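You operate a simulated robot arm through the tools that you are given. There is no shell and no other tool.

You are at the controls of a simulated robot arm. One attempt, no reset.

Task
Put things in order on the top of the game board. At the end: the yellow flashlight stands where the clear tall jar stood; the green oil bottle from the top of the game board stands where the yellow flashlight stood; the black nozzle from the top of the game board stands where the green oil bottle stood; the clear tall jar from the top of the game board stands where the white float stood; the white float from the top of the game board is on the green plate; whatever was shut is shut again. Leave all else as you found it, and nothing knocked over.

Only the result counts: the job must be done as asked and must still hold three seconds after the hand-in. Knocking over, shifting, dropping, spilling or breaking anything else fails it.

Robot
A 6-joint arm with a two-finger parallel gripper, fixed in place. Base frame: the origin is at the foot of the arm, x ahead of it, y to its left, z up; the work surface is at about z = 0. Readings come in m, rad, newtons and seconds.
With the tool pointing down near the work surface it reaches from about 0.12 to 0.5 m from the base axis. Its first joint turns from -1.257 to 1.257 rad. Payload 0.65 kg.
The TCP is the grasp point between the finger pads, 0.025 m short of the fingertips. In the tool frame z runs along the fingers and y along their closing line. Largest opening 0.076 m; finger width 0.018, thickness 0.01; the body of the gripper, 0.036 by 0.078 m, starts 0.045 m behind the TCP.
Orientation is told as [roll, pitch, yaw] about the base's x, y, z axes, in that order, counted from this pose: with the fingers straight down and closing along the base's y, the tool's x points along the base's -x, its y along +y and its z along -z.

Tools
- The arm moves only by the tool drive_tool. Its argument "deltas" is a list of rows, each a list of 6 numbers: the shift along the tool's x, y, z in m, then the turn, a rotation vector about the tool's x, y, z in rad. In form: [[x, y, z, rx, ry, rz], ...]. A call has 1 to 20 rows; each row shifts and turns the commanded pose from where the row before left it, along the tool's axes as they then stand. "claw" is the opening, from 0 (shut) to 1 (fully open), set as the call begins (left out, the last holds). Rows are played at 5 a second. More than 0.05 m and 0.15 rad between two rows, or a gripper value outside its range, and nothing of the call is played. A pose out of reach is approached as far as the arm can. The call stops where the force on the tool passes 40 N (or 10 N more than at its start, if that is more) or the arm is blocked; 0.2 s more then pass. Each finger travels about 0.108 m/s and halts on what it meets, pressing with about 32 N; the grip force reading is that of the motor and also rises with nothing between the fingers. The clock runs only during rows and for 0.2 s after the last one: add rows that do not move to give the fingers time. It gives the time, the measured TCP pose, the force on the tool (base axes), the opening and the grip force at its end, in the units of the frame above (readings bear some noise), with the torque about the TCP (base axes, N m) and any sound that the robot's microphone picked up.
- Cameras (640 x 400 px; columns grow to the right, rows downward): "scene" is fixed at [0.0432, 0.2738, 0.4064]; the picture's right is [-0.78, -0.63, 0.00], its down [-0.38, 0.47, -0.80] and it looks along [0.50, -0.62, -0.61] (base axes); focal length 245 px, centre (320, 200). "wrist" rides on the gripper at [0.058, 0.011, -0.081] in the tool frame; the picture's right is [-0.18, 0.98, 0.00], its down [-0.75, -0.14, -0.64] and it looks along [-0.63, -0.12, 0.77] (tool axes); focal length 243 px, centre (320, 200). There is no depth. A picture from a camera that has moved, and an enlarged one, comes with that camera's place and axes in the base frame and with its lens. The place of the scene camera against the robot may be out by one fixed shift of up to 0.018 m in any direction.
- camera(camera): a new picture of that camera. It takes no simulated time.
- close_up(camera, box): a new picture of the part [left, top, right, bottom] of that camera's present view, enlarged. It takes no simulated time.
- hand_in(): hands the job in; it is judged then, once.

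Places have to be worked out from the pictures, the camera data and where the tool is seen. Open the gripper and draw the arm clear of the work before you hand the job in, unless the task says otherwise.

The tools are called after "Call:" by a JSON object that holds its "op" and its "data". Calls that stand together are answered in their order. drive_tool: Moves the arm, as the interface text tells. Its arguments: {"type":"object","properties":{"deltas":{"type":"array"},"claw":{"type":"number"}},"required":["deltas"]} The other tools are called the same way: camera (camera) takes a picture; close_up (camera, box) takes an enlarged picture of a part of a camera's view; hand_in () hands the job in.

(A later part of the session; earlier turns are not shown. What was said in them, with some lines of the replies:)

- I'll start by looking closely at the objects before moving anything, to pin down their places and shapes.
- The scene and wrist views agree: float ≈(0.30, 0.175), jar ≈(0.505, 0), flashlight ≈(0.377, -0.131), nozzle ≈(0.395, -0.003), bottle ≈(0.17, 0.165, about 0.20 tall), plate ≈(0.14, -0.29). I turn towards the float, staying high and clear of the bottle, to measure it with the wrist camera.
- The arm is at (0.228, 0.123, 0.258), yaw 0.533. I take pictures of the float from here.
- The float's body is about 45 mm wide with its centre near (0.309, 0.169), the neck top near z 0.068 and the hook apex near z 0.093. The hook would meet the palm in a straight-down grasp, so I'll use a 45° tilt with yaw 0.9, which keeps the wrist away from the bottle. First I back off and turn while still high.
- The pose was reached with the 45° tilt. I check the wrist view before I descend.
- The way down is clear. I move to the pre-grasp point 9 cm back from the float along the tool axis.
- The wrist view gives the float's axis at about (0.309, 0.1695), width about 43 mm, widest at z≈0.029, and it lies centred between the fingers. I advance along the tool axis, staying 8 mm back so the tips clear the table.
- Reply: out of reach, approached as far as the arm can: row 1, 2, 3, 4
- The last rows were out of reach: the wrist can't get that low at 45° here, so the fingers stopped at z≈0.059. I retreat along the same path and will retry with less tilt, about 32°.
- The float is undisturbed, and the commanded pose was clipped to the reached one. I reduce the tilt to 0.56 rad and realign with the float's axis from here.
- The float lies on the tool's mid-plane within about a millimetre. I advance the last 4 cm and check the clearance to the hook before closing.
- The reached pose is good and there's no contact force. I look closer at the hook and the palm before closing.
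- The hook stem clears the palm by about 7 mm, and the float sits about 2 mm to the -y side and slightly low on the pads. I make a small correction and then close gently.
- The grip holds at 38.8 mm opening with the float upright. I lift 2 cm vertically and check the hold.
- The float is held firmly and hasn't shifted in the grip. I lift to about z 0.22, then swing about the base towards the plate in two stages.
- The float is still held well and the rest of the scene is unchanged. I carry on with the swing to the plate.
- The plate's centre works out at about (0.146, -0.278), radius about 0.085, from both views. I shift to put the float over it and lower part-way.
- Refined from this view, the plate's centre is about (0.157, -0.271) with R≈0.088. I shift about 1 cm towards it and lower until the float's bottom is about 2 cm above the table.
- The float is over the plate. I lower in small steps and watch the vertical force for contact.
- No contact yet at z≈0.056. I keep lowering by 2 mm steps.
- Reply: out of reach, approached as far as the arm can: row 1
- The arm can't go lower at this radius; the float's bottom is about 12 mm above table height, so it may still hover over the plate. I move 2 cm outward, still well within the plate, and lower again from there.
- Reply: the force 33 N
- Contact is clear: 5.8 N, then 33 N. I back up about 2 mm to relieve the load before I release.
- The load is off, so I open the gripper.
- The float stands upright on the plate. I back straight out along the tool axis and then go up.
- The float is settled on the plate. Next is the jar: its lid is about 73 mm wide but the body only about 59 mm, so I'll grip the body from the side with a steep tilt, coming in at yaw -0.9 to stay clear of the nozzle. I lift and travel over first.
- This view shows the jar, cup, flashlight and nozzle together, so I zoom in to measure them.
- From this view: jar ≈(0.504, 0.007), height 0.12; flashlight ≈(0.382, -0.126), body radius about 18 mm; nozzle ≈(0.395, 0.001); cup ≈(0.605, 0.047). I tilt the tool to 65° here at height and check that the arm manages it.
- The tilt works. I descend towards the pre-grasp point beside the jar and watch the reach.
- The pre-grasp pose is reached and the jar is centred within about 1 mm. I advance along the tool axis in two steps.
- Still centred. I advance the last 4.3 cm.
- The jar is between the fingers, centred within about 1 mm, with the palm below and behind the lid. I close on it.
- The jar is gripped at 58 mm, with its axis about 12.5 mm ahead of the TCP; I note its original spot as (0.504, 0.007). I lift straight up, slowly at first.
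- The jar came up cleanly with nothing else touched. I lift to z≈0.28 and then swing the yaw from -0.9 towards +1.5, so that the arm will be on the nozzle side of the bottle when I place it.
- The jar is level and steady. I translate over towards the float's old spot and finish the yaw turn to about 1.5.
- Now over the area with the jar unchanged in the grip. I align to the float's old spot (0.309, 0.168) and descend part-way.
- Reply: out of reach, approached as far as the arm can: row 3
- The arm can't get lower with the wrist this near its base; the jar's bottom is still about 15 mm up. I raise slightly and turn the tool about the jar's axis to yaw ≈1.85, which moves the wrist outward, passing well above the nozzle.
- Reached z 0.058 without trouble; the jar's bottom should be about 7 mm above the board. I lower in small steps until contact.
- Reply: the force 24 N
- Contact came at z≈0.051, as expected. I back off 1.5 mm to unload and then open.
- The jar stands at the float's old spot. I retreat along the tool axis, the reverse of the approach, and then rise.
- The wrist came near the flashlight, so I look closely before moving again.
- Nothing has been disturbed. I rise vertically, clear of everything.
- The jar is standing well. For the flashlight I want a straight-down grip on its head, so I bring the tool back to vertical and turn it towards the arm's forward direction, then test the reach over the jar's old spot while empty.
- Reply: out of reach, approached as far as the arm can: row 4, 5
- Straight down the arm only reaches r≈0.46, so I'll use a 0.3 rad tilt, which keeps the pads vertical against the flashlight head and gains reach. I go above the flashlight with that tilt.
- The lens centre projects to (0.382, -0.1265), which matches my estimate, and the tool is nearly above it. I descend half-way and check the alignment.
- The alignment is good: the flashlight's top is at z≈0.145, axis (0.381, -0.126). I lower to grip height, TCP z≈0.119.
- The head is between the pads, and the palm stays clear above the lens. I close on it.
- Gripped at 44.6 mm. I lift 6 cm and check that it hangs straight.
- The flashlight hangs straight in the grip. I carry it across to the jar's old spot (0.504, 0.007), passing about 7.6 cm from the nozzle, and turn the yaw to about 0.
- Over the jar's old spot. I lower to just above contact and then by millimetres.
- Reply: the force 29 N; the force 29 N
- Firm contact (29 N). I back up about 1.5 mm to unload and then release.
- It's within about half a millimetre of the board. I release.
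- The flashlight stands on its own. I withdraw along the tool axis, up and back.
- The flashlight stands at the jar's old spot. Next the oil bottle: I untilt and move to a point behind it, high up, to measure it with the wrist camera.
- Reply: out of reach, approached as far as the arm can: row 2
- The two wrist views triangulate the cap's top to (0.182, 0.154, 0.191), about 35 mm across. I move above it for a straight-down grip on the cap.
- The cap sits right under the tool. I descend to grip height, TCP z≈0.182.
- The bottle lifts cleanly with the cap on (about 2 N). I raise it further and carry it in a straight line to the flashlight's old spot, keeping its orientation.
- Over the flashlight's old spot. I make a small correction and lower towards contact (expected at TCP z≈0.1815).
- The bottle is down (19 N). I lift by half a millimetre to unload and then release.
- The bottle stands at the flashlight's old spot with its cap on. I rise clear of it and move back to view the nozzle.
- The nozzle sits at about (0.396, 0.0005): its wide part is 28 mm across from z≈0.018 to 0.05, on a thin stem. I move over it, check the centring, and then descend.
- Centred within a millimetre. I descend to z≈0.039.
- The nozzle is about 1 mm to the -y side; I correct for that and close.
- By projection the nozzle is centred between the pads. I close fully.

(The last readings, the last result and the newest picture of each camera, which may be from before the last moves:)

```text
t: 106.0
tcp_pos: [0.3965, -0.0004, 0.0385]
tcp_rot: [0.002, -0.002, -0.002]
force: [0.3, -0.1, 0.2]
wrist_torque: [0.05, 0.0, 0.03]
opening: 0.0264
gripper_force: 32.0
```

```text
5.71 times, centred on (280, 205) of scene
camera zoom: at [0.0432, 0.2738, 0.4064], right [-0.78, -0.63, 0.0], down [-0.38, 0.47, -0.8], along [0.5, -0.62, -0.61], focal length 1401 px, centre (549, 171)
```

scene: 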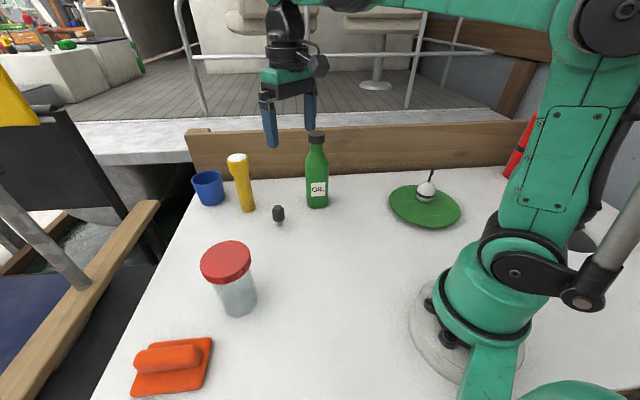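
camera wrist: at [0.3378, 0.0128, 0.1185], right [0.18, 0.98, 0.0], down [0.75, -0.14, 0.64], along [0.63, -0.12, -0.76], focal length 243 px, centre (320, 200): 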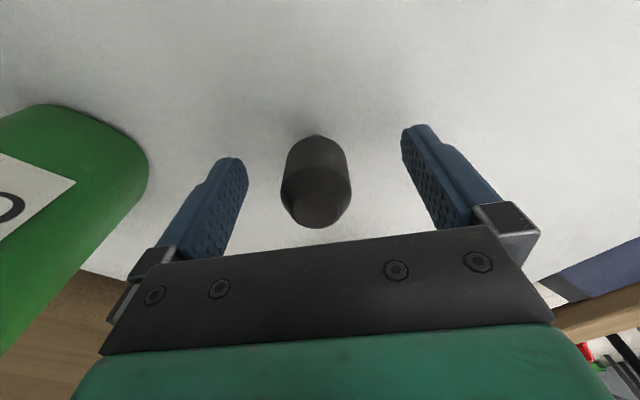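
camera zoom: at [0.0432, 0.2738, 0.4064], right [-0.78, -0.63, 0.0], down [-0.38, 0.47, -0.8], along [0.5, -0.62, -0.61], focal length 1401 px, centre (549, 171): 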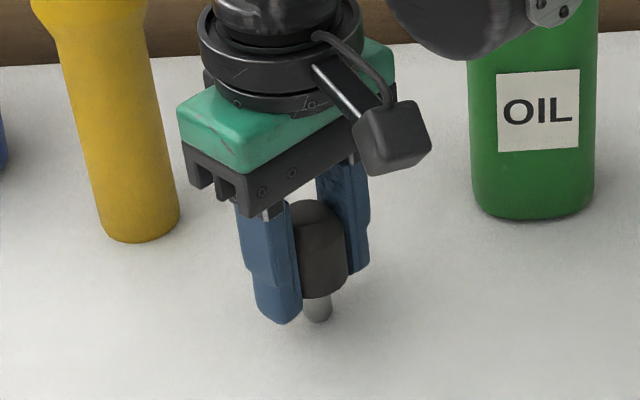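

Gripped at 26.4 mm and upright. I lift above the jar's height and carry it across to the bottle's old spot (0.182, 0.154).

Call:
{"op": "drive_tool", "data": {"deltas": [[0, 0, -0.01, 0, 0, 0], [0, 0, -0.02, 0, 0, 0], [0, 0, -0.035, 0, 0, 0], [0, 0, -0.04, 0, 0, 0], [0, 0, -0.04, 0, 0, 0], [0, 0, -0.02, 0, 0, 0], [0, 0, 0, 0, 0, 0]]}}

Call:
{"op": "camera", "data": {"camera": "scene"}}

Call:
{"op": "close_up", "data": {"camera": "wrist", "box": [220, 100, 420, 240]}}

```text
t: 107.6
tcp_pos: [0.3965, -0.0007, 0.2035]
tcp_rot: [0.0, -0.002, 0.002]
force: [-0.1, 0.3, -0.1]
wrist_torque: [-0.02, 0.0, -0.03]
opening: 0.0266
gripper_force: 32.0
```

```text
taken
```

scene: 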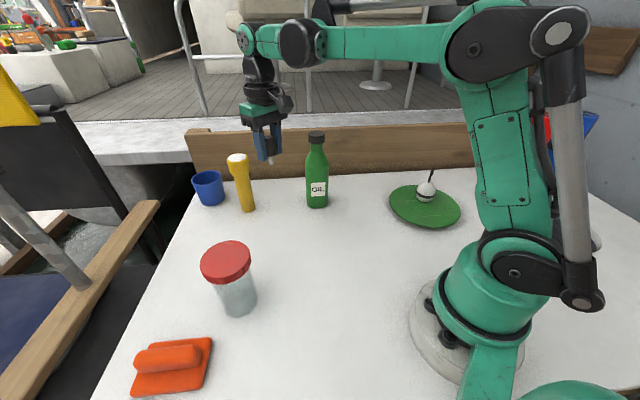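

```text
2.86 times, centred on (320, 170) of wrist
camera zoom: at [0.3384, 0.0111, 0.2839], right [0.18, 0.98, 0.0], down [0.75, -0.14, 0.64], along [0.63, -0.12, -0.76], focal length 693 px, centre (320, 286)
```

zoom: 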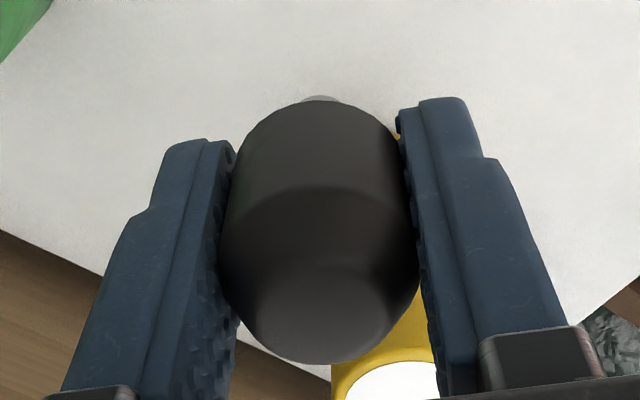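

Call:
{"op": "drive_tool", "data": {"deltas": [[0.0306, 0.0221, 0, 0, 0, 0], [0.0306, 0.0221, 0, 0, 0, 0], [0.0306, 0.0221, 0, 0, 0, 0], [0.0306, 0.0221, 0, 0, 0, 0], [0.0306, 0.0221, 0, 0, 0, 0], [0.0306, 0.0221, 0, 0, 0, 0], [0.0306, 0.0221, 0, 0, 0, 0], [0, 0, 0, 0, 0, 0]]}}

Call:
{"op": "camera", "data": {"camera": "scene"}}

Call:
{"op": "camera", "data": {"camera": "wrist"}}

```text
t: 109.4
tcp_pos: [0.1829, 0.1546, 0.2043]
tcp_rot: [0.001, -0.001, 0.002]
force: [0.6, -0.5, -0.3]
wrist_torque: [0.01, -0.03, 0.01]
opening: 0.0264
gripper_force: 31.9
```

```text
taken
```

scene: 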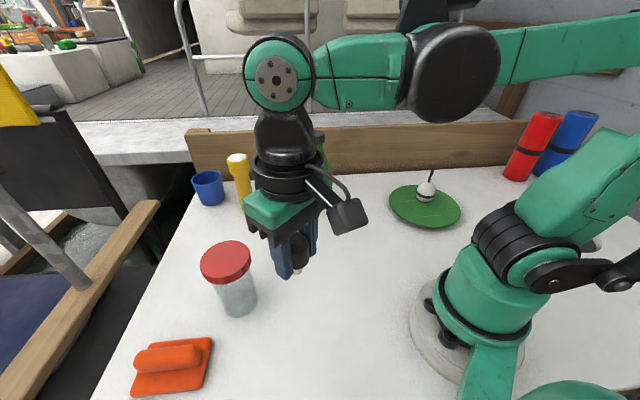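

```text
taken
camera wrist: at [0.1245, 0.1648, 0.2844], right [0.18, 0.98, 0.0], down [0.75, -0.14, 0.64], along [0.63, -0.12, -0.76], focal length 243 px, centre (320, 200)
```

wrist: 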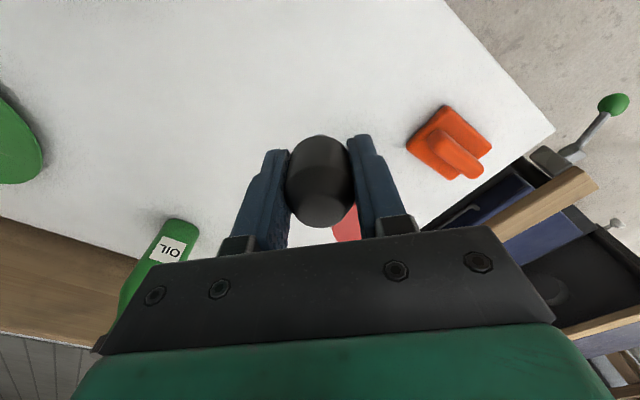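

Over the bottle's old spot. I descend to just above the board.

Call:
{"op": "drive_tool", "data": {"deltas": [[0.0008, -0.0005, 0.03, 0, 0, 0], [0, 0, 0.035, 0, 0, 0], [0, 0, 0.035, 0, 0, 0], [0, 0, 0.03, 0, 0, 0], [0, 0, 0.02, 0, 0, 0], [0, 0, 0.008, 0, 0, 0], [0, 0, 0, 0, 0, 0]]}}

Call:
{"op": "camera", "data": {"camera": "scene"}}

Call:
{"op": "close_up", "data": {"camera": "wrist", "box": [220, 100, 420, 240]}}

```text
t: 111.0
tcp_pos: [0.1834, 0.1535, 0.0445]
tcp_rot: [0.003, -0.002, 0.001]
force: [-0.6, 0.9, -0.1]
wrist_torque: [0.01, 0.01, 0.0]
opening: 0.0266
gripper_force: 32.1
```

```text
taken
```

scene: 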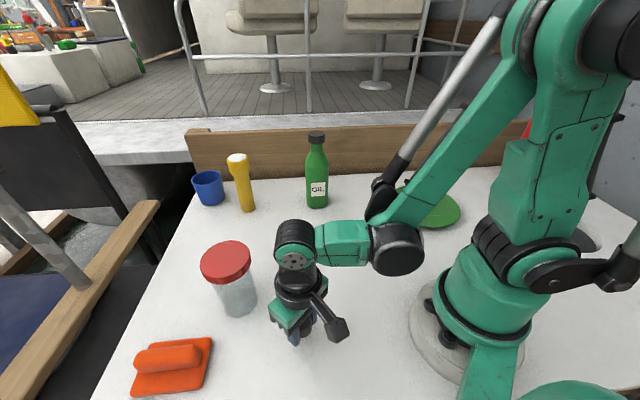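

```text
2.86 times, centred on (320, 170) of wrist
camera zoom: at [0.1252, 0.1646, 0.1254], right [0.18, 0.98, 0.0], down [0.75, -0.14, 0.64], along [0.63, -0.12, -0.76], focal length 693 px, centre (320, 286)
```

zoom: 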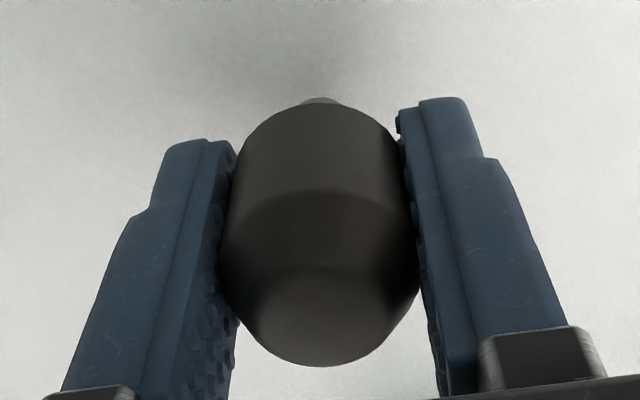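

Call:
{"op": "close_up", "data": {"camera": "scene", "box": [260, 280, 360, 360]}}

Call:
{"op": "drive_tool", "data": {"deltas": [[0, 0, 0.002, 0, 0, 0], [0, 0, 0.001, 0, 0, 0], [0, 0, 0, 0, 0, 0]]}}

```text
5.00 times, centred on (310, 320) of scene
camera zoom: at [0.0432, 0.2738, 0.4064], right [-0.78, -0.63, 0.0], down [-0.38, 0.47, -0.8], along [0.5, -0.62, -0.61], focal length 1226 px, centre (370, -400)
```

zoom: 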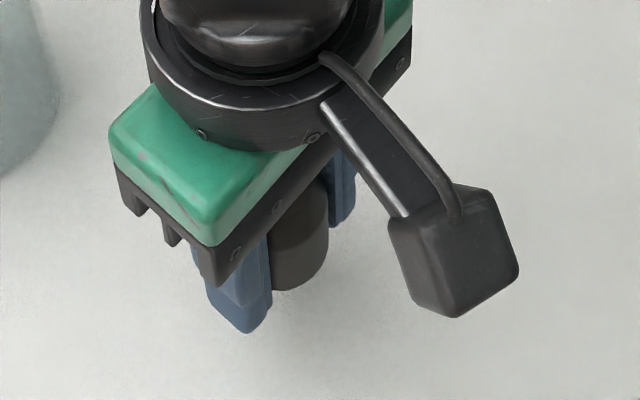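

```text
t: 111.8
tcp_pos: [0.1819, 0.1533, 0.0425]
tcp_rot: [0.001, 0.0, 0.001]
force: [-0.1, 0.7, 0.4]
wrist_torque: [-0.01, -0.01, 0.0]
opening: 0.026
gripper_force: 32.2
```

Lowering by small steps to find contact (expected near z≈0.039).

Call:
{"op": "drive_tool", "data": {"deltas": [[0, 0, 0.0012, 0, 0, 0], [0, 0, 0, 0, 0, 0]]}}

Call:
{"op": "drive_tool", "data": {"deltas": [[0, 0, 0.0008, 0, 0, 0], [0, 0, 0, 0, 0, 0]]}}

Call:
{"op": "drive_tool", "data": {"deltas": [[0, 0, 0.0006, 0, 0, 0], [0, 0, 0, 0, 0, 0]]}}

```text
t: 112.4
tcp_pos: [0.1831, 0.1541, 0.0413]
tcp_rot: [0.002, -0.002, 0.0]
force: [0.4, 0.3, -0.2]
wrist_torque: [-0.02, -0.03, 0.0]
opening: 0.0265
gripper_force: 31.9
```

```text
t: 113.0
tcp_pos: [0.1826, 0.153, 0.0401]
tcp_rot: [0.001, -0.001, -0.001]
force: [-0.2, 0.5, -0.9]
wrist_torque: [0.02, 0.01, 0.02]
opening: 0.0264
gripper_force: 32.3
```

```text
t: 113.6
tcp_pos: [0.1828, 0.1539, 0.0404]
tcp_rot: [0.003, -0.002, -0.001]
force: [0.4, 0.8, -0.4]
wrist_torque: [0.0, 0.0, -0.02]
opening: 0.0267
gripper_force: 32.3
```

Call:
{"op": "drive_tool", "data": {"deltas": [[0, 0, 0.0006, 0, 0, 0], [0, 0, 0, 0, 0, 0]]}}

Call:
{"op": "drive_tool", "data": {"deltas": [[0, 0, 0.0005, 0, 0, 0], [0, 0, 0, 0, 0, 0]]}}

```text
t: 114.2
tcp_pos: [0.1816, 0.1543, 0.0393]
tcp_rot: [0.002, -0.002, 0.0]
force: [0.3, 0.1, -1.1]
wrist_torque: [0.0, 0.02, -0.02]
opening: 0.0263
gripper_force: 31.8
```

```text
t: 114.8
tcp_pos: [0.1824, 0.1538, 0.0387]
tcp_rot: [0.002, -0.002, 0.0]
force: [0.5, -0.2, -0.9]
wrist_torque: [0.03, 0.01, 0.0]
opening: 0.0264
gripper_force: 31.6
```

Call:
{"op": "drive_tool", "data": {"deltas": [[0, 0, 0.0005, 0, 0, 0], [0, 0, 0, 0, 0, 0]]}}

Call:
{"op": "drive_tool", "data": {"deltas": [[0, 0, 0.0005, 0, 0, 0], [0, 0, 0, 0, 0, 0]]}}

```text
t: 115.4
tcp_pos: [0.1809, 0.1537, 0.0385]
tcp_rot: [0.0, -0.001, 0.001]
force: [1.0, 0.4, -0.8]
wrist_torque: [0.01, 0.01, 0.02]
opening: 0.0266
gripper_force: 31.4
```

```text
t: 116.0
tcp_pos: [0.1808, 0.1547, 0.0376]
tcp_rot: [0.002, -0.001, -0.001]
force: [0.4, 1.9, 29.9]
wrist_torque: [0.02, -0.04, -0.04]
opening: 0.0266
gripper_force: 32.2
```

Contact (30 N). I back up half a millimetre, then open by a small amount first.

Call:
{"op": "drive_tool", "data": {"deltas": [[0, 0, -0.0005, 0, 0, 0], [0, 0, 0, 0, 0, 0]]}}

Call:
{"op": "drive_tool", "data": {"deltas": [[0, 0, 0, 0, 0, 0], [0, 0, 0, 0, 0, 0], [0, 0, 0, 0, 0, 0]], "claw": 0.5}}

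Call:
{"op": "close_up", "data": {"camera": "wrist", "box": [220, 100, 420, 240]}}

Call:
{"op": "close_up", "data": {"camera": "scene", "box": [260, 280, 360, 360]}}

```text
t: 116.6
tcp_pos: [0.1807, 0.1538, 0.0395]
tcp_rot: [0.002, -0.003, 0.001]
force: [-0.5, 0.5, -0.9]
wrist_torque: [0.02, -0.02, -0.01]
opening: 0.0265
gripper_force: 32.1
```

```text
t: 117.4
tcp_pos: [0.1825, 0.1537, 0.0397]
tcp_rot: [0.002, -0.001, 0.0]
force: [0.2, -0.9, 0.0]
wrist_torque: [0.01, -0.02, -0.02]
opening: 0.038
gripper_force: 0.1
```

```text
2.86 times, centred on (320, 170) of wrist
camera zoom: at [0.1233, 0.1647, 0.1191], right [0.18, 0.98, 0.0], down [0.75, -0.14, 0.64], along [0.63, -0.12, -0.76], focal length 693 px, centre (320, 286)
```

zoom: 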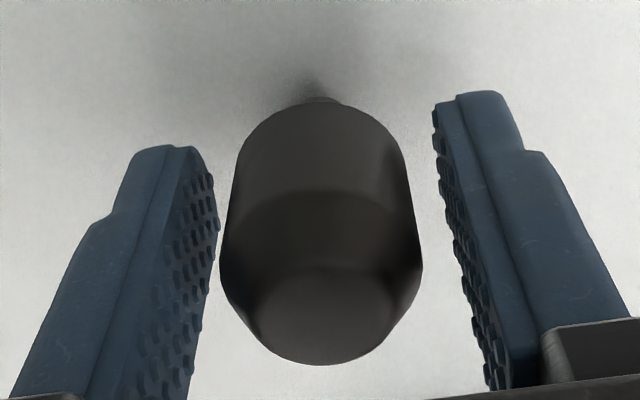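

```text
5.00 times, centred on (310, 320) of scene
camera zoom: at [0.0432, 0.2738, 0.4064], right [-0.78, -0.63, 0.0], down [-0.38, 0.47, -0.8], along [0.5, -0.62, -0.61], focal length 1226 px, centre (370, -400)
```

zoom: 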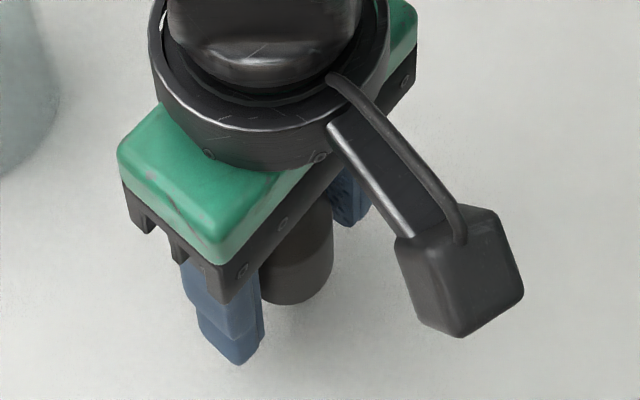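

The nozzle stands by itself. I open fully and rise straight up.

Call:
{"op": "drive_tool", "data": {"deltas": [[0, 0, 0, 0, 0, 0], [0, 0, 0, 0, 0, 0], [0, 0, -0.01, 0, 0, 0], [0, 0, -0.02, 0, 0, 0], [0, 0, -0.03, 0, 0, 0], [0, 0, -0.04, 0, 0, 0], [0, 0, -0.04, 0, 0, 0], [0, 0, -0.04, 0, 0, 0], [0, 0, 0, 0, 0, 0]], "claw": 1}}

Call:
{"op": "camera", "data": {"camera": "scene"}}

Call:
{"op": "camera", "data": {"camera": "wrist"}}

```text
t: 119.4
tcp_pos: [0.1797, 0.1544, 0.2179]
tcp_rot: [0.002, -0.003, 0.001]
force: [0.6, 0.1, 0.0]
wrist_torque: [0.02, -0.01, -0.01]
opening: 0.0762
gripper_force: 0.0
```

```text
taken
```

scene: 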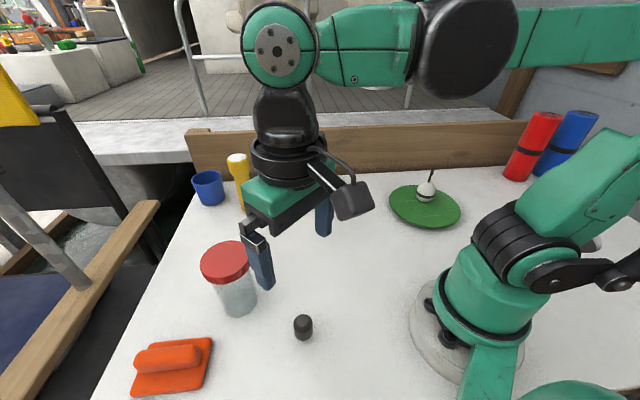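

```text
taken
camera wrist: at [0.1219, 0.1649, 0.2987], right [0.18, 0.98, 0.0], down [0.75, -0.14, 0.64], along [0.63, -0.12, -0.76], focal length 243 px, centre (320, 200)
```

wrist: 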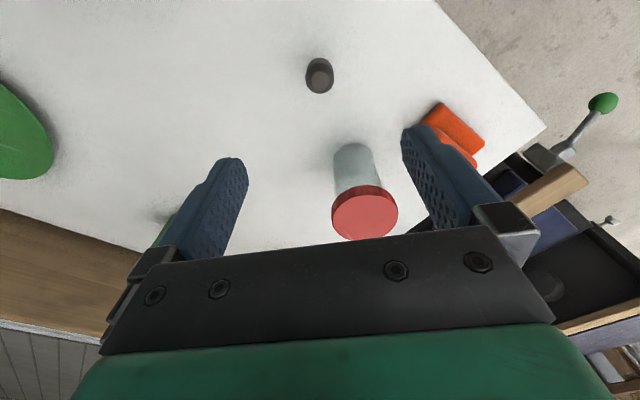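

All five are placed. Before finishing I verify the placements, starting with the jar, whose lid looks slightly off my target in this view.

Call:
{"op": "close_up", "data": {"camera": "wrist", "box": [290, 50, 430, 250]}}

Call:
{"op": "close_up", "data": {"camera": "scene", "box": [180, 230, 340, 350]}}

```text
2.00 times, centred on (360, 150) of wrist
camera zoom: at [0.1219, 0.1649, 0.2987], right [0.18, 0.98, 0.0], down [0.75, -0.14, 0.64], along [0.63, -0.12, -0.76], focal length 485 px, centre (240, 300)
```

zoom: 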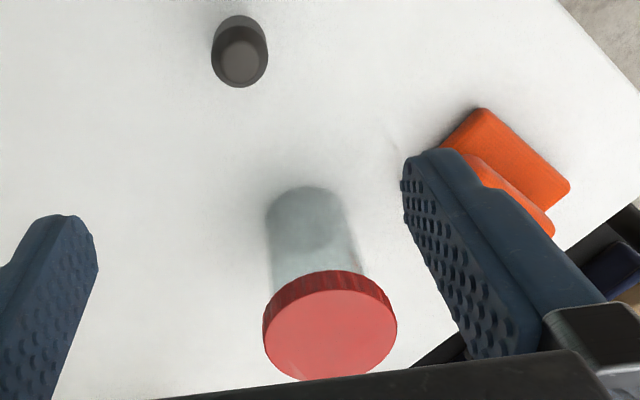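

```text
3.33 times, centred on (260, 290) of scene
camera zoom: at [0.0432, 0.2738, 0.4064], right [-0.78, -0.63, 0.0], down [-0.38, 0.47, -0.8], along [0.5, -0.62, -0.61], focal length 817 px, centre (520, -100)
```

zoom: 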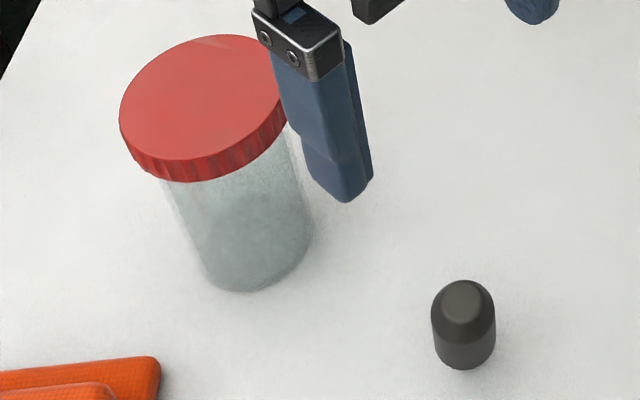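

The jar seems about 8 mm past my target along the approach direction. I re-check the flashlight with the same scene crop that I took at the start, so that camera bias cancels out.

Call:
{"op": "close_up", "data": {"camera": "scene", "box": [180, 130, 340, 230]}}

Call:
{"op": "close_up", "data": {"camera": "scene", "box": [120, 230, 360, 400]}}

```text
4.00 times, centred on (260, 180) of scene
camera zoom: at [0.0432, 0.2738, 0.4064], right [-0.78, -0.63, 0.0], down [-0.38, 0.47, -0.8], along [0.5, -0.62, -0.61], focal length 980 px, centre (560, 280)
```

zoom: 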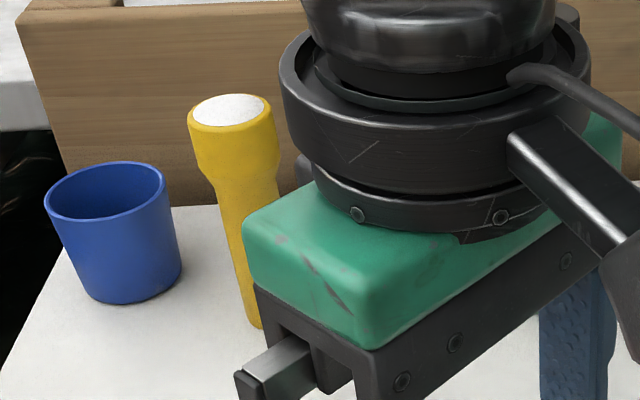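

```text
2.35 times, centred on (240, 315) of scene
camera zoom: at [0.0432, 0.2738, 0.4064], right [-0.78, -0.63, 0.0], down [-0.38, 0.47, -0.8], along [0.5, -0.62, -0.61], focal length 577 px, centre (508, -71)
```

zoom: 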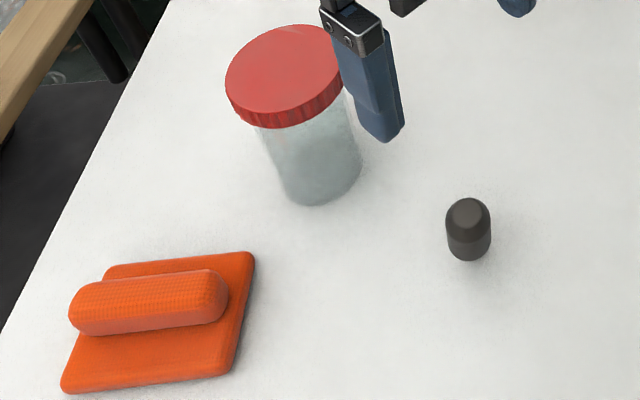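

I move the arm aside to get an unobstructed scene view.

Call:
{"op": "drive_tool", "data": {"deltas": [[0, 0, -0.03, 0, 0, 0], [0, 0, -0.03, 0, 0, 0], [-0.0022, -0.0338, 0, 0, 0, 0], [-0.0022, -0.0338, 0, 0, 0, 0], [-0.0022, -0.0338, 0, 0, 0, 0], [-0.0022, -0.0338, 0, 0, 0, 0], [-0.0022, -0.0338, 0, 0, 0, 0], [-0.0022, -0.0338, 0, 0, 0, 0], [-0.0022, -0.0338, 0, 0, 0, 0], [-0.0022, -0.0338, 0, 0, 0, 0], [-0.0022, -0.0338, 0, 0, 0, 0], [0, 0, 0, 0, 0, 0]]}}

Call:
{"op": "camera", "data": {"camera": "scene"}}

Call:
{"op": "close_up", "data": {"camera": "scene", "box": [180, 130, 340, 230]}}

Call:
{"op": "close_up", "data": {"camera": "scene", "box": [120, 230, 360, 400]}}

```text
t: 122.0
tcp_pos: [0.2021, -0.1514, 0.2768]
tcp_rot: [0.001, -0.001, 0.003]
force: [-0.6, 0.1, 0.0]
wrist_torque: [-0.02, 0.01, 0.0]
opening: 0.0759
gripper_force: 0.0
```

```text
taken
```

scene: 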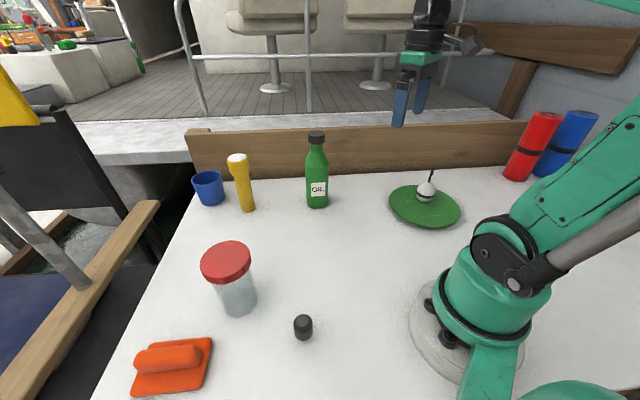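

```text
4.00 times, centred on (260, 180) of scene
camera zoom: at [0.0432, 0.2738, 0.4064], right [-0.78, -0.63, 0.0], down [-0.38, 0.47, -0.8], along [0.5, -0.62, -0.61], focal length 980 px, centre (560, 280)
```

zoom: 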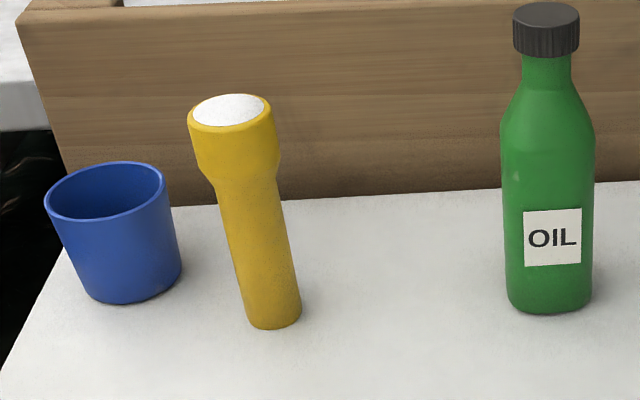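

```text
2.35 times, centred on (240, 315) of scene
camera zoom: at [0.0432, 0.2738, 0.4064], right [-0.78, -0.63, 0.0], down [-0.38, 0.47, -0.8], along [0.5, -0.62, -0.61], focal length 577 px, centre (508, -71)
```

zoom: 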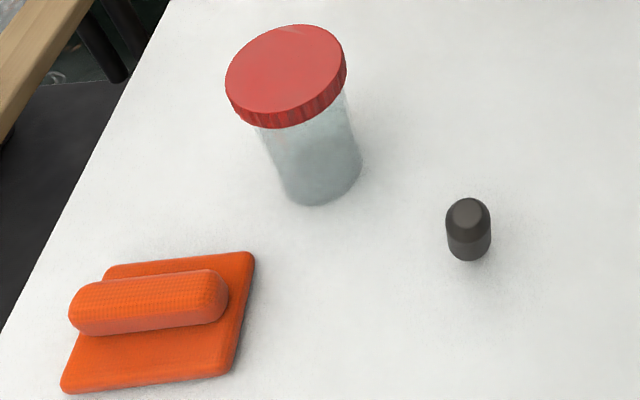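

Same-crop comparison: the bottle (≈2 mm) and nozzle (≈1 mm) are right on their spots and the jar is within about 7 mm. The flashlight is about 9 mm short of the jar's true spot, so I'll re-grip it the same way as before and shift it by (+0.0055, -0.007).

Call:
{"op": "drive_tool", "data": {"deltas": [[0, 0, 0, 0, -0.149, 0], [0, 0, 0, 0, -0.149, 0], [-0.0268, 0.0177, 0.0142, 0, 0, 0], [-0.0268, 0.0177, 0.0142, 0, 0, 0], [-0.0268, 0.0177, 0.0142, 0, 0, 0], [-0.0268, 0.0177, 0.0142, 0, 0, 0], [-0.0268, 0.0177, 0.0142, 0, 0, 0], [-0.0268, 0.0177, 0.0142, 0, 0, 0], [-0.0268, 0.0177, 0.0142, 0, 0, 0], [-0.0268, 0.0177, 0.0142, 0, 0, 0], [-0.0268, 0.0177, 0.0142, 0, 0, 0], [0, 0, 0, 0, 0, 0]], "claw": 1}}

Call:
{"op": "camera", "data": {"camera": "wrist"}}

Call:
{"op": "camera", "data": {"camera": "scene"}}

```text
t: 124.6
tcp_pos: [0.4675, 0.0077, 0.2266]
tcp_rot: [0.002, -0.299, 0.0]
force: [-0.2, 0.6, -0.2]
wrist_torque: [0.0, 0.0, 0.0]
opening: 0.0761
gripper_force: 0.0
```

```text
taken
camera wrist: at [0.3886, 0.0186, 0.2862], right [0.18, 0.98, 0.06], down [0.53, -0.14, 0.84], along [0.83, -0.12, -0.54], focal length 243 px, centre (320, 200)
```

wrist: 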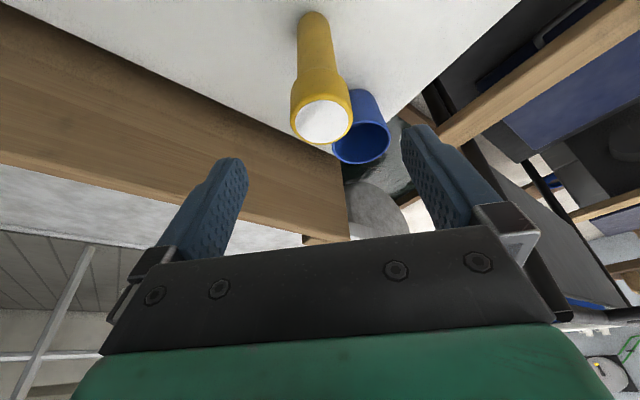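

```text
taken
```

scene: 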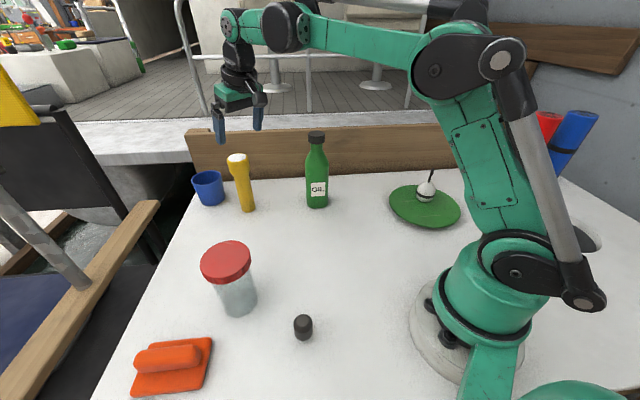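

Call:
{"op": "drive_tool", "data": {"deltas": [[-0.0005, 0, 0.0229, 0, 0, 0], [-0.0005, 0, 0.0229, 0, 0, 0], [-0.0005, 0, 0.0229, 0, 0, 0], [0, 0, 0, 0, 0, 0]]}}

Call:
{"op": "camera", "data": {"camera": "wrist"}}

```text
t: 125.6
tcp_pos: [0.493, 0.007, 0.162]
tcp_rot: [0.001, -0.3, -0.001]
force: [0.3, 0.7, -0.5]
wrist_torque: [0.0, 0.03, 0.02]
opening: 0.076
gripper_force: 0.0
```

```text
taken
camera wrist: at [0.4126, 0.0194, 0.2216], right [0.18, 0.98, 0.06], down [0.53, -0.14, 0.84], along [0.83, -0.12, -0.54], focal length 243 px, centre (320, 200)
```

wrist: 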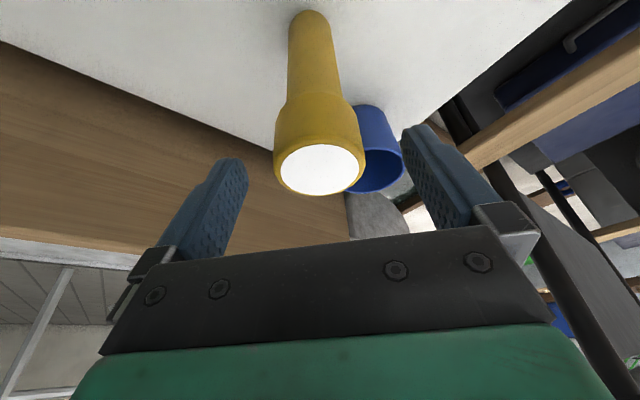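

Call:
{"op": "drive_tool", "data": {"deltas": [[0.0014, 0.0002, 0.0226, 0, 0, 0], [0.0014, 0.0002, 0.0226, 0, 0, 0], [0, 0, 0, 0, 0, 0]]}}

Call:
{"op": "camera", "data": {"camera": "wrist"}}

```text
t: 126.4
tcp_pos: [0.5002, 0.0087, 0.1188]
tcp_rot: [0.002, -0.3, -0.001]
force: [-0.3, 0.0, -0.8]
wrist_torque: [-0.02, -0.02, 0.01]
opening: 0.0757
gripper_force: 0.1
```

```text
taken
camera wrist: at [0.4221, 0.0196, 0.1784], right [0.18, 0.98, 0.06], down [0.53, -0.14, 0.84], along [0.83, -0.12, -0.55], focal length 243 px, centre (320, 200)
```

wrist: 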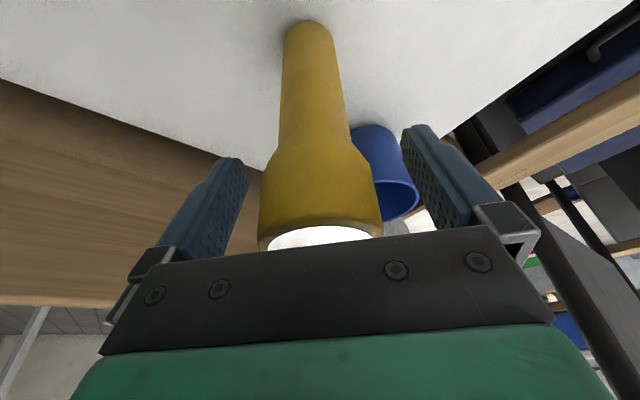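

Nearly centred; I adjust 2 mm and close.

Call:
{"op": "drive_tool", "data": {"deltas": [[-0.0019, -0.0012, 0.0004, 0, 0, 0], [0, 0, 0, 0, 0, 0]]}}

Call:
{"op": "drive_tool", "data": {"deltas": [[0, 0, 0, 0, 0, 0], [0, 0, 0, 0, 0, 0], [0, 0, 0, 0, 0, 0], [0, 0, 0, 0, 0, 0]], "claw": 0}}

Call:
{"op": "camera", "data": {"camera": "wrist"}}

```text
t: 127.0
tcp_pos: [0.5044, 0.0078, 0.1191]
tcp_rot: [0.003, -0.3, 0.0]
force: [1.1, 0.8, -0.4]
wrist_torque: [0.01, 0.02, -0.01]
opening: 0.0759
gripper_force: 0.1
```

```text
t: 128.0
tcp_pos: [0.5036, 0.0076, 0.1168]
tcp_rot: [0.001, -0.302, 0.001]
force: [1.0, -1.1, 1.0]
wrist_torque: [-0.01, -0.05, -0.01]
opening: 0.0446
gripper_force: 32.2
```

```text
taken
camera wrist: at [0.4247, 0.0188, 0.1782], right [0.18, 0.98, 0.06], down [0.53, -0.14, 0.84], along [0.83, -0.12, -0.54], focal length 243 px, centre (320, 200)
```

wrist: 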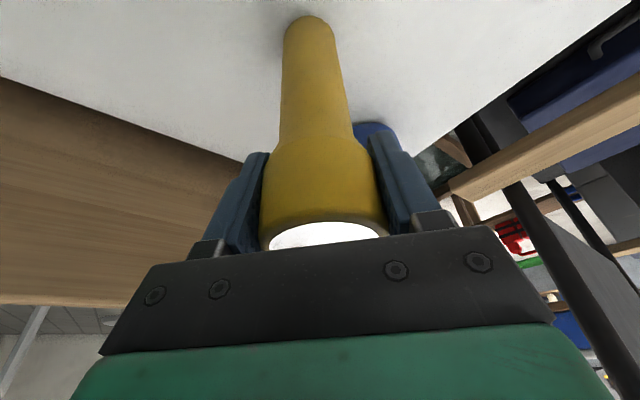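

Call:
{"op": "drive_tool", "data": {"deltas": [[-0.0015, 0, -0.0048, 0, 0, 0], [-0.0027, -0.0035, 0.0008, 0, 0, 0], [-0.0026, -0.0035, 0.0008, 0, 0, 0], [0, 0, 0, 0, 0, 0]]}}

Call:
{"op": "drive_tool", "data": {"deltas": [[0.001, 0, 0.0033, 0, 0, 0], [0, 0, 0, 0, 0, 0]]}}

Call:
{"op": "drive_tool", "data": {"deltas": [[0.0002, 0, 0.0007, 0, 0, 0], [0, 0, 0, 0, 0, 0]]}}

```text
t: 129.0
tcp_pos: [0.5085, 0.0005, 0.124]
tcp_rot: [0.002, -0.299, 0.0]
force: [-0.3, 1.0, -2.8]
wrist_torque: [0.0, -0.02, -0.01]
opening: 0.0449
gripper_force: 32.2
```

```text
t: 129.6
tcp_pos: [0.5088, 0.0018, 0.12]
tcp_rot: [0.001, -0.301, -0.001]
force: [-0.4, 0.1, -1.8]
wrist_torque: [0.0, 0.02, -0.01]
opening: 0.0449
gripper_force: 31.9
```

```text
t: 130.2
tcp_pos: [0.5083, 0.0018, 0.1198]
tcp_rot: [0.002, -0.299, -0.001]
force: [-0.2, -0.7, -2.1]
wrist_torque: [0.0, 0.0, -0.01]
opening: 0.0449
gripper_force: 31.5
```

The flashlight is lifted and shifted. I lower it the last millimetre to contact.

Call:
{"op": "drive_tool", "data": {"deltas": [[0.0002, 0, 0.0005, 0, 0, 0], [0, 0, 0, 0, 0, 0]]}}

Call:
{"op": "drive_tool", "data": {"deltas": [[0.0002, 0, 0.0005, 0, 0, 0], [0, 0, 0, 0, 0, 0]]}}

```text
t: 130.8
tcp_pos: [0.5097, 0.0012, 0.1183]
tcp_rot: [0.002, -0.3, 0.001]
force: [-0.2, -0.3, -1.7]
wrist_torque: [0.03, 0.0, -0.02]
opening: 0.0446
gripper_force: 31.9
```

```text
t: 131.4
tcp_pos: [0.5084, 0.0011, 0.119]
tcp_rot: [0.003, -0.301, 0.0]
force: [0.9, -0.4, 2.2]
wrist_torque: [-0.04, -0.11, 0.0]
opening: 0.0451
gripper_force: 32.2
```

Light contact (+2 N). I release and withdraw along the tool axis.

Call:
{"op": "drive_tool", "data": {"deltas": [[0, 0, 0, 0, 0, 0], [0, 0, 0, 0, 0, 0], [0, 0, 0, 0, 0, 0]], "claw": 1}}

Call:
{"op": "drive_tool", "data": {"deltas": [[0, 0, -0.01, 0, 0, 0], [0, 0, -0.025, 0, 0, 0], [0, 0, -0.035, 0, 0, 0], [0, 0, -0.04, 0, 0, 0], [0, 0, 0, 0, 0, 0]]}}

Call:
{"op": "camera", "data": {"camera": "scene"}}

Call:
{"op": "camera", "data": {"camera": "wrist"}}

```text
t: 132.2
tcp_pos: [0.5088, 0.002, 0.1182]
tcp_rot: [0.003, -0.3, -0.001]
force: [0.0, -0.1, 0.1]
wrist_torque: [0.02, 0.04, 0.03]
opening: 0.0759
gripper_force: 0.0
```

```text
t: 133.4
tcp_pos: [0.4753, 0.0004, 0.2236]
tcp_rot: [0.002, -0.3, -0.002]
force: [0.5, -0.2, 0.3]
wrist_torque: [0.0, -0.02, 0.0]
opening: 0.0762
gripper_force: 0.0
```

```text
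taken
```

scene: 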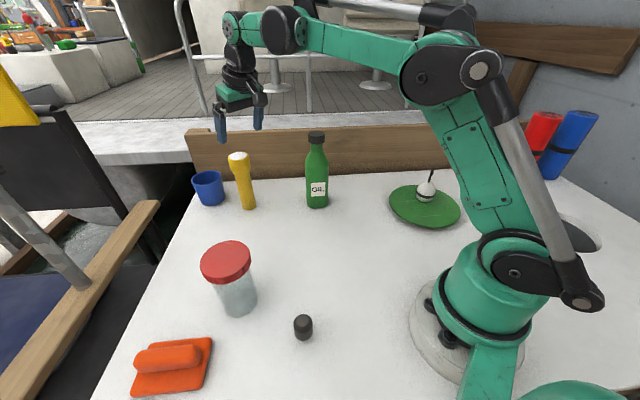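

```text
taken
camera wrist: at [0.3972, 0.011, 0.283], right [0.18, 0.98, 0.06], down [0.53, -0.14, 0.84], along [0.83, -0.12, -0.55], focal length 243 px, centre (320, 200)
```

wrist: 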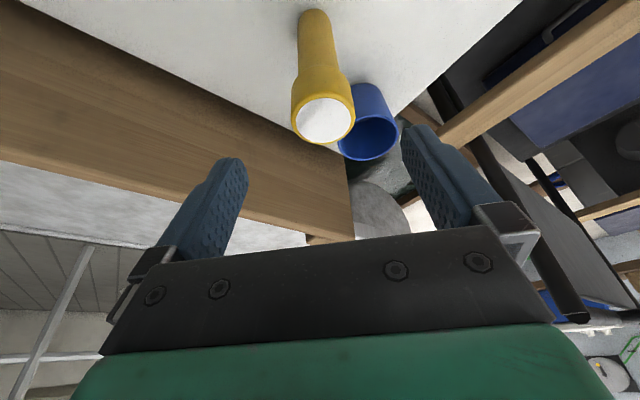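

Call:
{"op": "close_up", "data": {"camera": "scene", "box": [180, 130, 340, 230]}}

Call:
{"op": "close_up", "data": {"camera": "scene", "box": [360, 100, 600, 250]}}

```text
4.00 times, centred on (260, 180) of scene
camera zoom: at [0.0432, 0.2738, 0.4064], right [-0.78, -0.63, 0.0], down [-0.38, 0.47, -0.8], along [0.5, -0.62, -0.61], focal length 980 px, centre (560, 280)
```

zoom: 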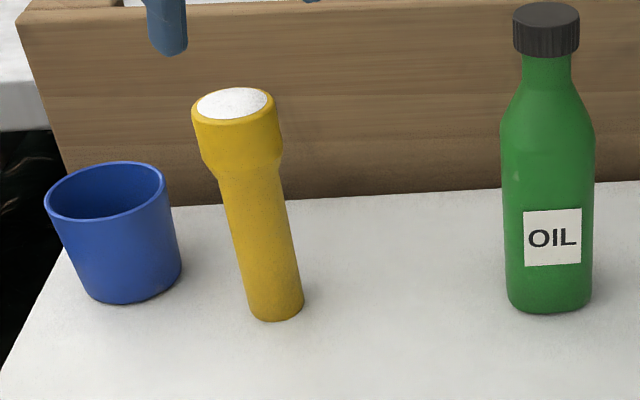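

```text
2.67 times, centred on (480, 175) of scene
camera zoom: at [0.0432, 0.2738, 0.4064], right [-0.78, -0.63, 0.0], down [-0.38, 0.47, -0.8], along [0.5, -0.62, -0.61], focal length 654 px, centre (-107, 267)
```

zoom: 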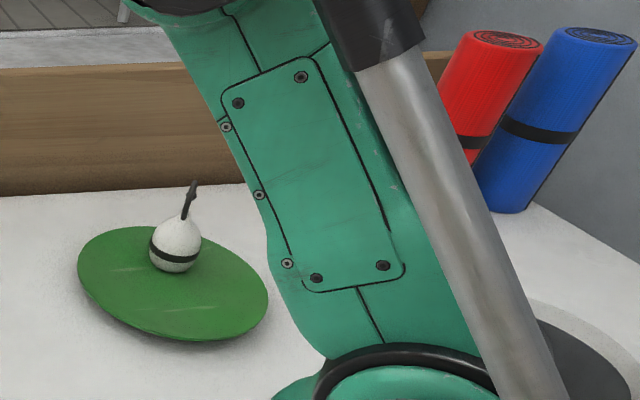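

The flashlight's base now lies within about 2 px (≈1 mm) of where the jar's base was; the cup, plate, brush and everything else are unchanged. I draw the arm clear back to its starting area.

Call:
{"op": "drive_tool", "data": {"deltas": [[0.0278, 0.0067, -0.0173, 0, 0, 0], [0.0278, 0.0067, -0.0173, 0, 0, 0], [0.0278, 0.0067, -0.0173, 0, 0, 0], [0.0278, 0.0067, -0.0173, 0, 0, 0], [0.0278, 0.0067, -0.0173, 0, 0, 0], [0.0278, 0.0067, -0.0173, 0, 0, 0], [0, 0, 0, 0, 0.148, 0], [0, 0, 0, 0, 0.148, 0], [0, 0, 0, 0, 0, 0]], "claw": 1}}

Call:
{"op": "camera", "data": {"camera": "scene"}}

Call:
{"op": "camera", "data": {"camera": "wrist"}}

```text
t: 135.4
tcp_pos: [0.2853, 0.0405, 0.2732]
tcp_rot: [0.003, -0.003, 0.0]
force: [-1.0, -0.5, 0.5]
wrist_torque: [-0.02, -0.02, 0.0]
opening: 0.076
gripper_force: 0.1
```

```text
taken
```

scene: 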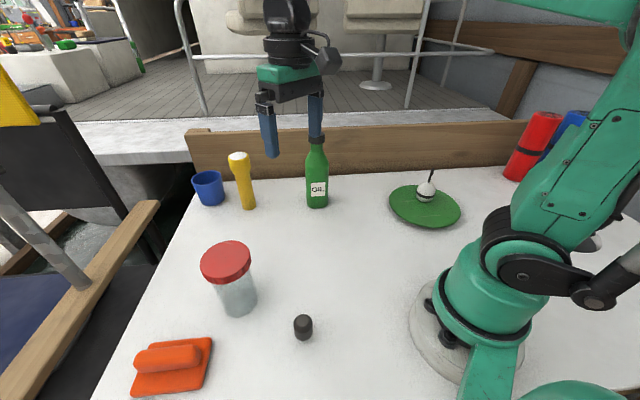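

```text
taken
camera wrist: at [0.228, 0.0514, 0.3538], right [0.18, 0.98, 0.0], down [0.75, -0.14, 0.64], along [0.63, -0.12, -0.76], focal length 243 px, centre (320, 200)
```

wrist: 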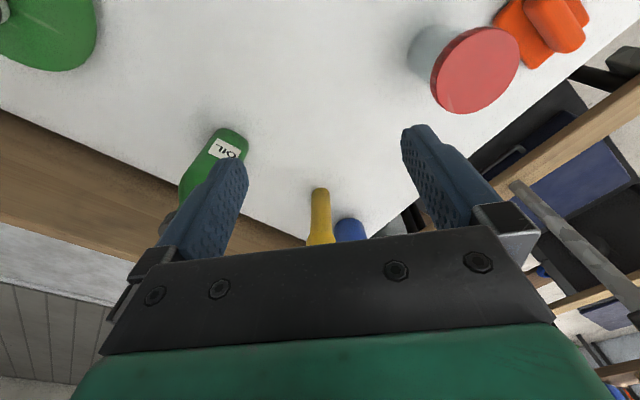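

One more check of the jar's base from nearly the initial viewpoint before I hand in.

Call:
{"op": "close_up", "data": {"camera": "wrist", "box": [370, 0, 530, 120]}}

Call:
{"op": "close_up", "data": {"camera": "scene", "box": [190, 230, 290, 330]}}

```text
3.33 times, centred on (450, 60) of wrist
camera zoom: at [0.228, 0.0514, 0.3538], right [0.18, 0.98, 0.0], down [0.75, -0.14, 0.64], along [0.63, -0.12, -0.76], focal length 809 px, centre (-113, 667)
```

zoom: 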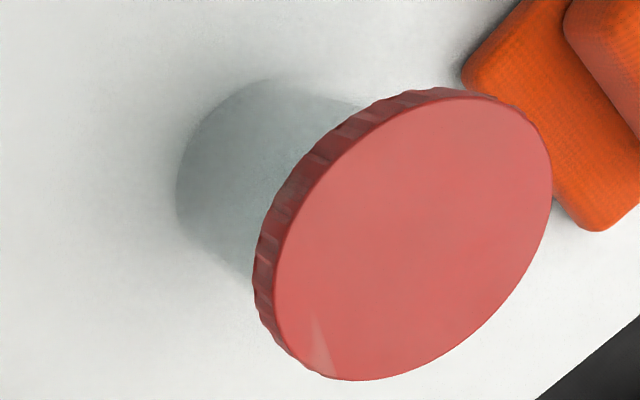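

```text
4.00 times, centred on (240, 280) of scene
camera zoom: at [0.0432, 0.2738, 0.4064], right [-0.78, -0.63, 0.0], down [-0.38, 0.47, -0.8], along [0.5, -0.62, -0.61], focal length 980 px, centre (640, -120)
```

zoom: 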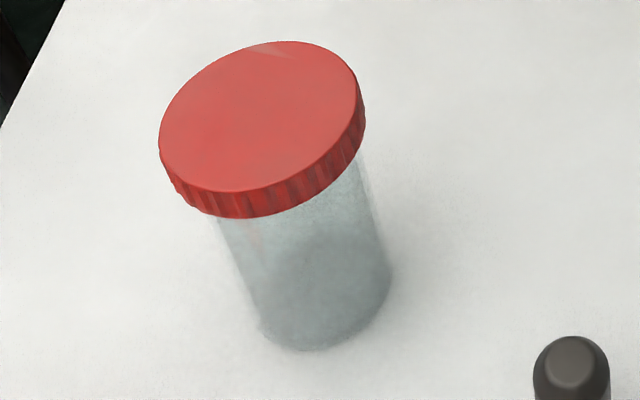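

The jar stands within about 1 cm of the float's old spot. Fetching it again would bring the wrist too close to the bottle, so I leave it. Everything is upright, the lid and cap are on, the gripper is open and the arm is clear, so I hand in.

Call:
{"op": "hand_in", "data": {}}

```text
The job is handed in.
```

I've handed in the job: all five items are standing in their new places, and nothing was knocked over. The positions below are my estimates from the pictures; I haven't seen how it was judged.

| Item | Now stands | Estimated distance from the spot |
|---|---|---|
| White float | On the green plate, upright, a little off its centre | – |
| Clear tall jar | Where the float stood | About 1 cm |
| Yellow flashlight | Where the jar stood | About 1 mm |
| Green oil bottle | Where the flashlight stood | About 2 mm |
| Black nozzle | Where the bottle stood | About 1 mm |

- **Jar:** this is the weakest placement. I left it because fetching it again would have brought the arm too close to the bottle.
- **Flashlight:** I first set it about 9 mm off, then gripped it again and moved it onto the spot.
- **Everything else:** the jar lid and bottle cap stayed on throughout. The cup, plate and orange brush look unmoved in the last pictures. The gripper is open and the arm is back near its starting position.
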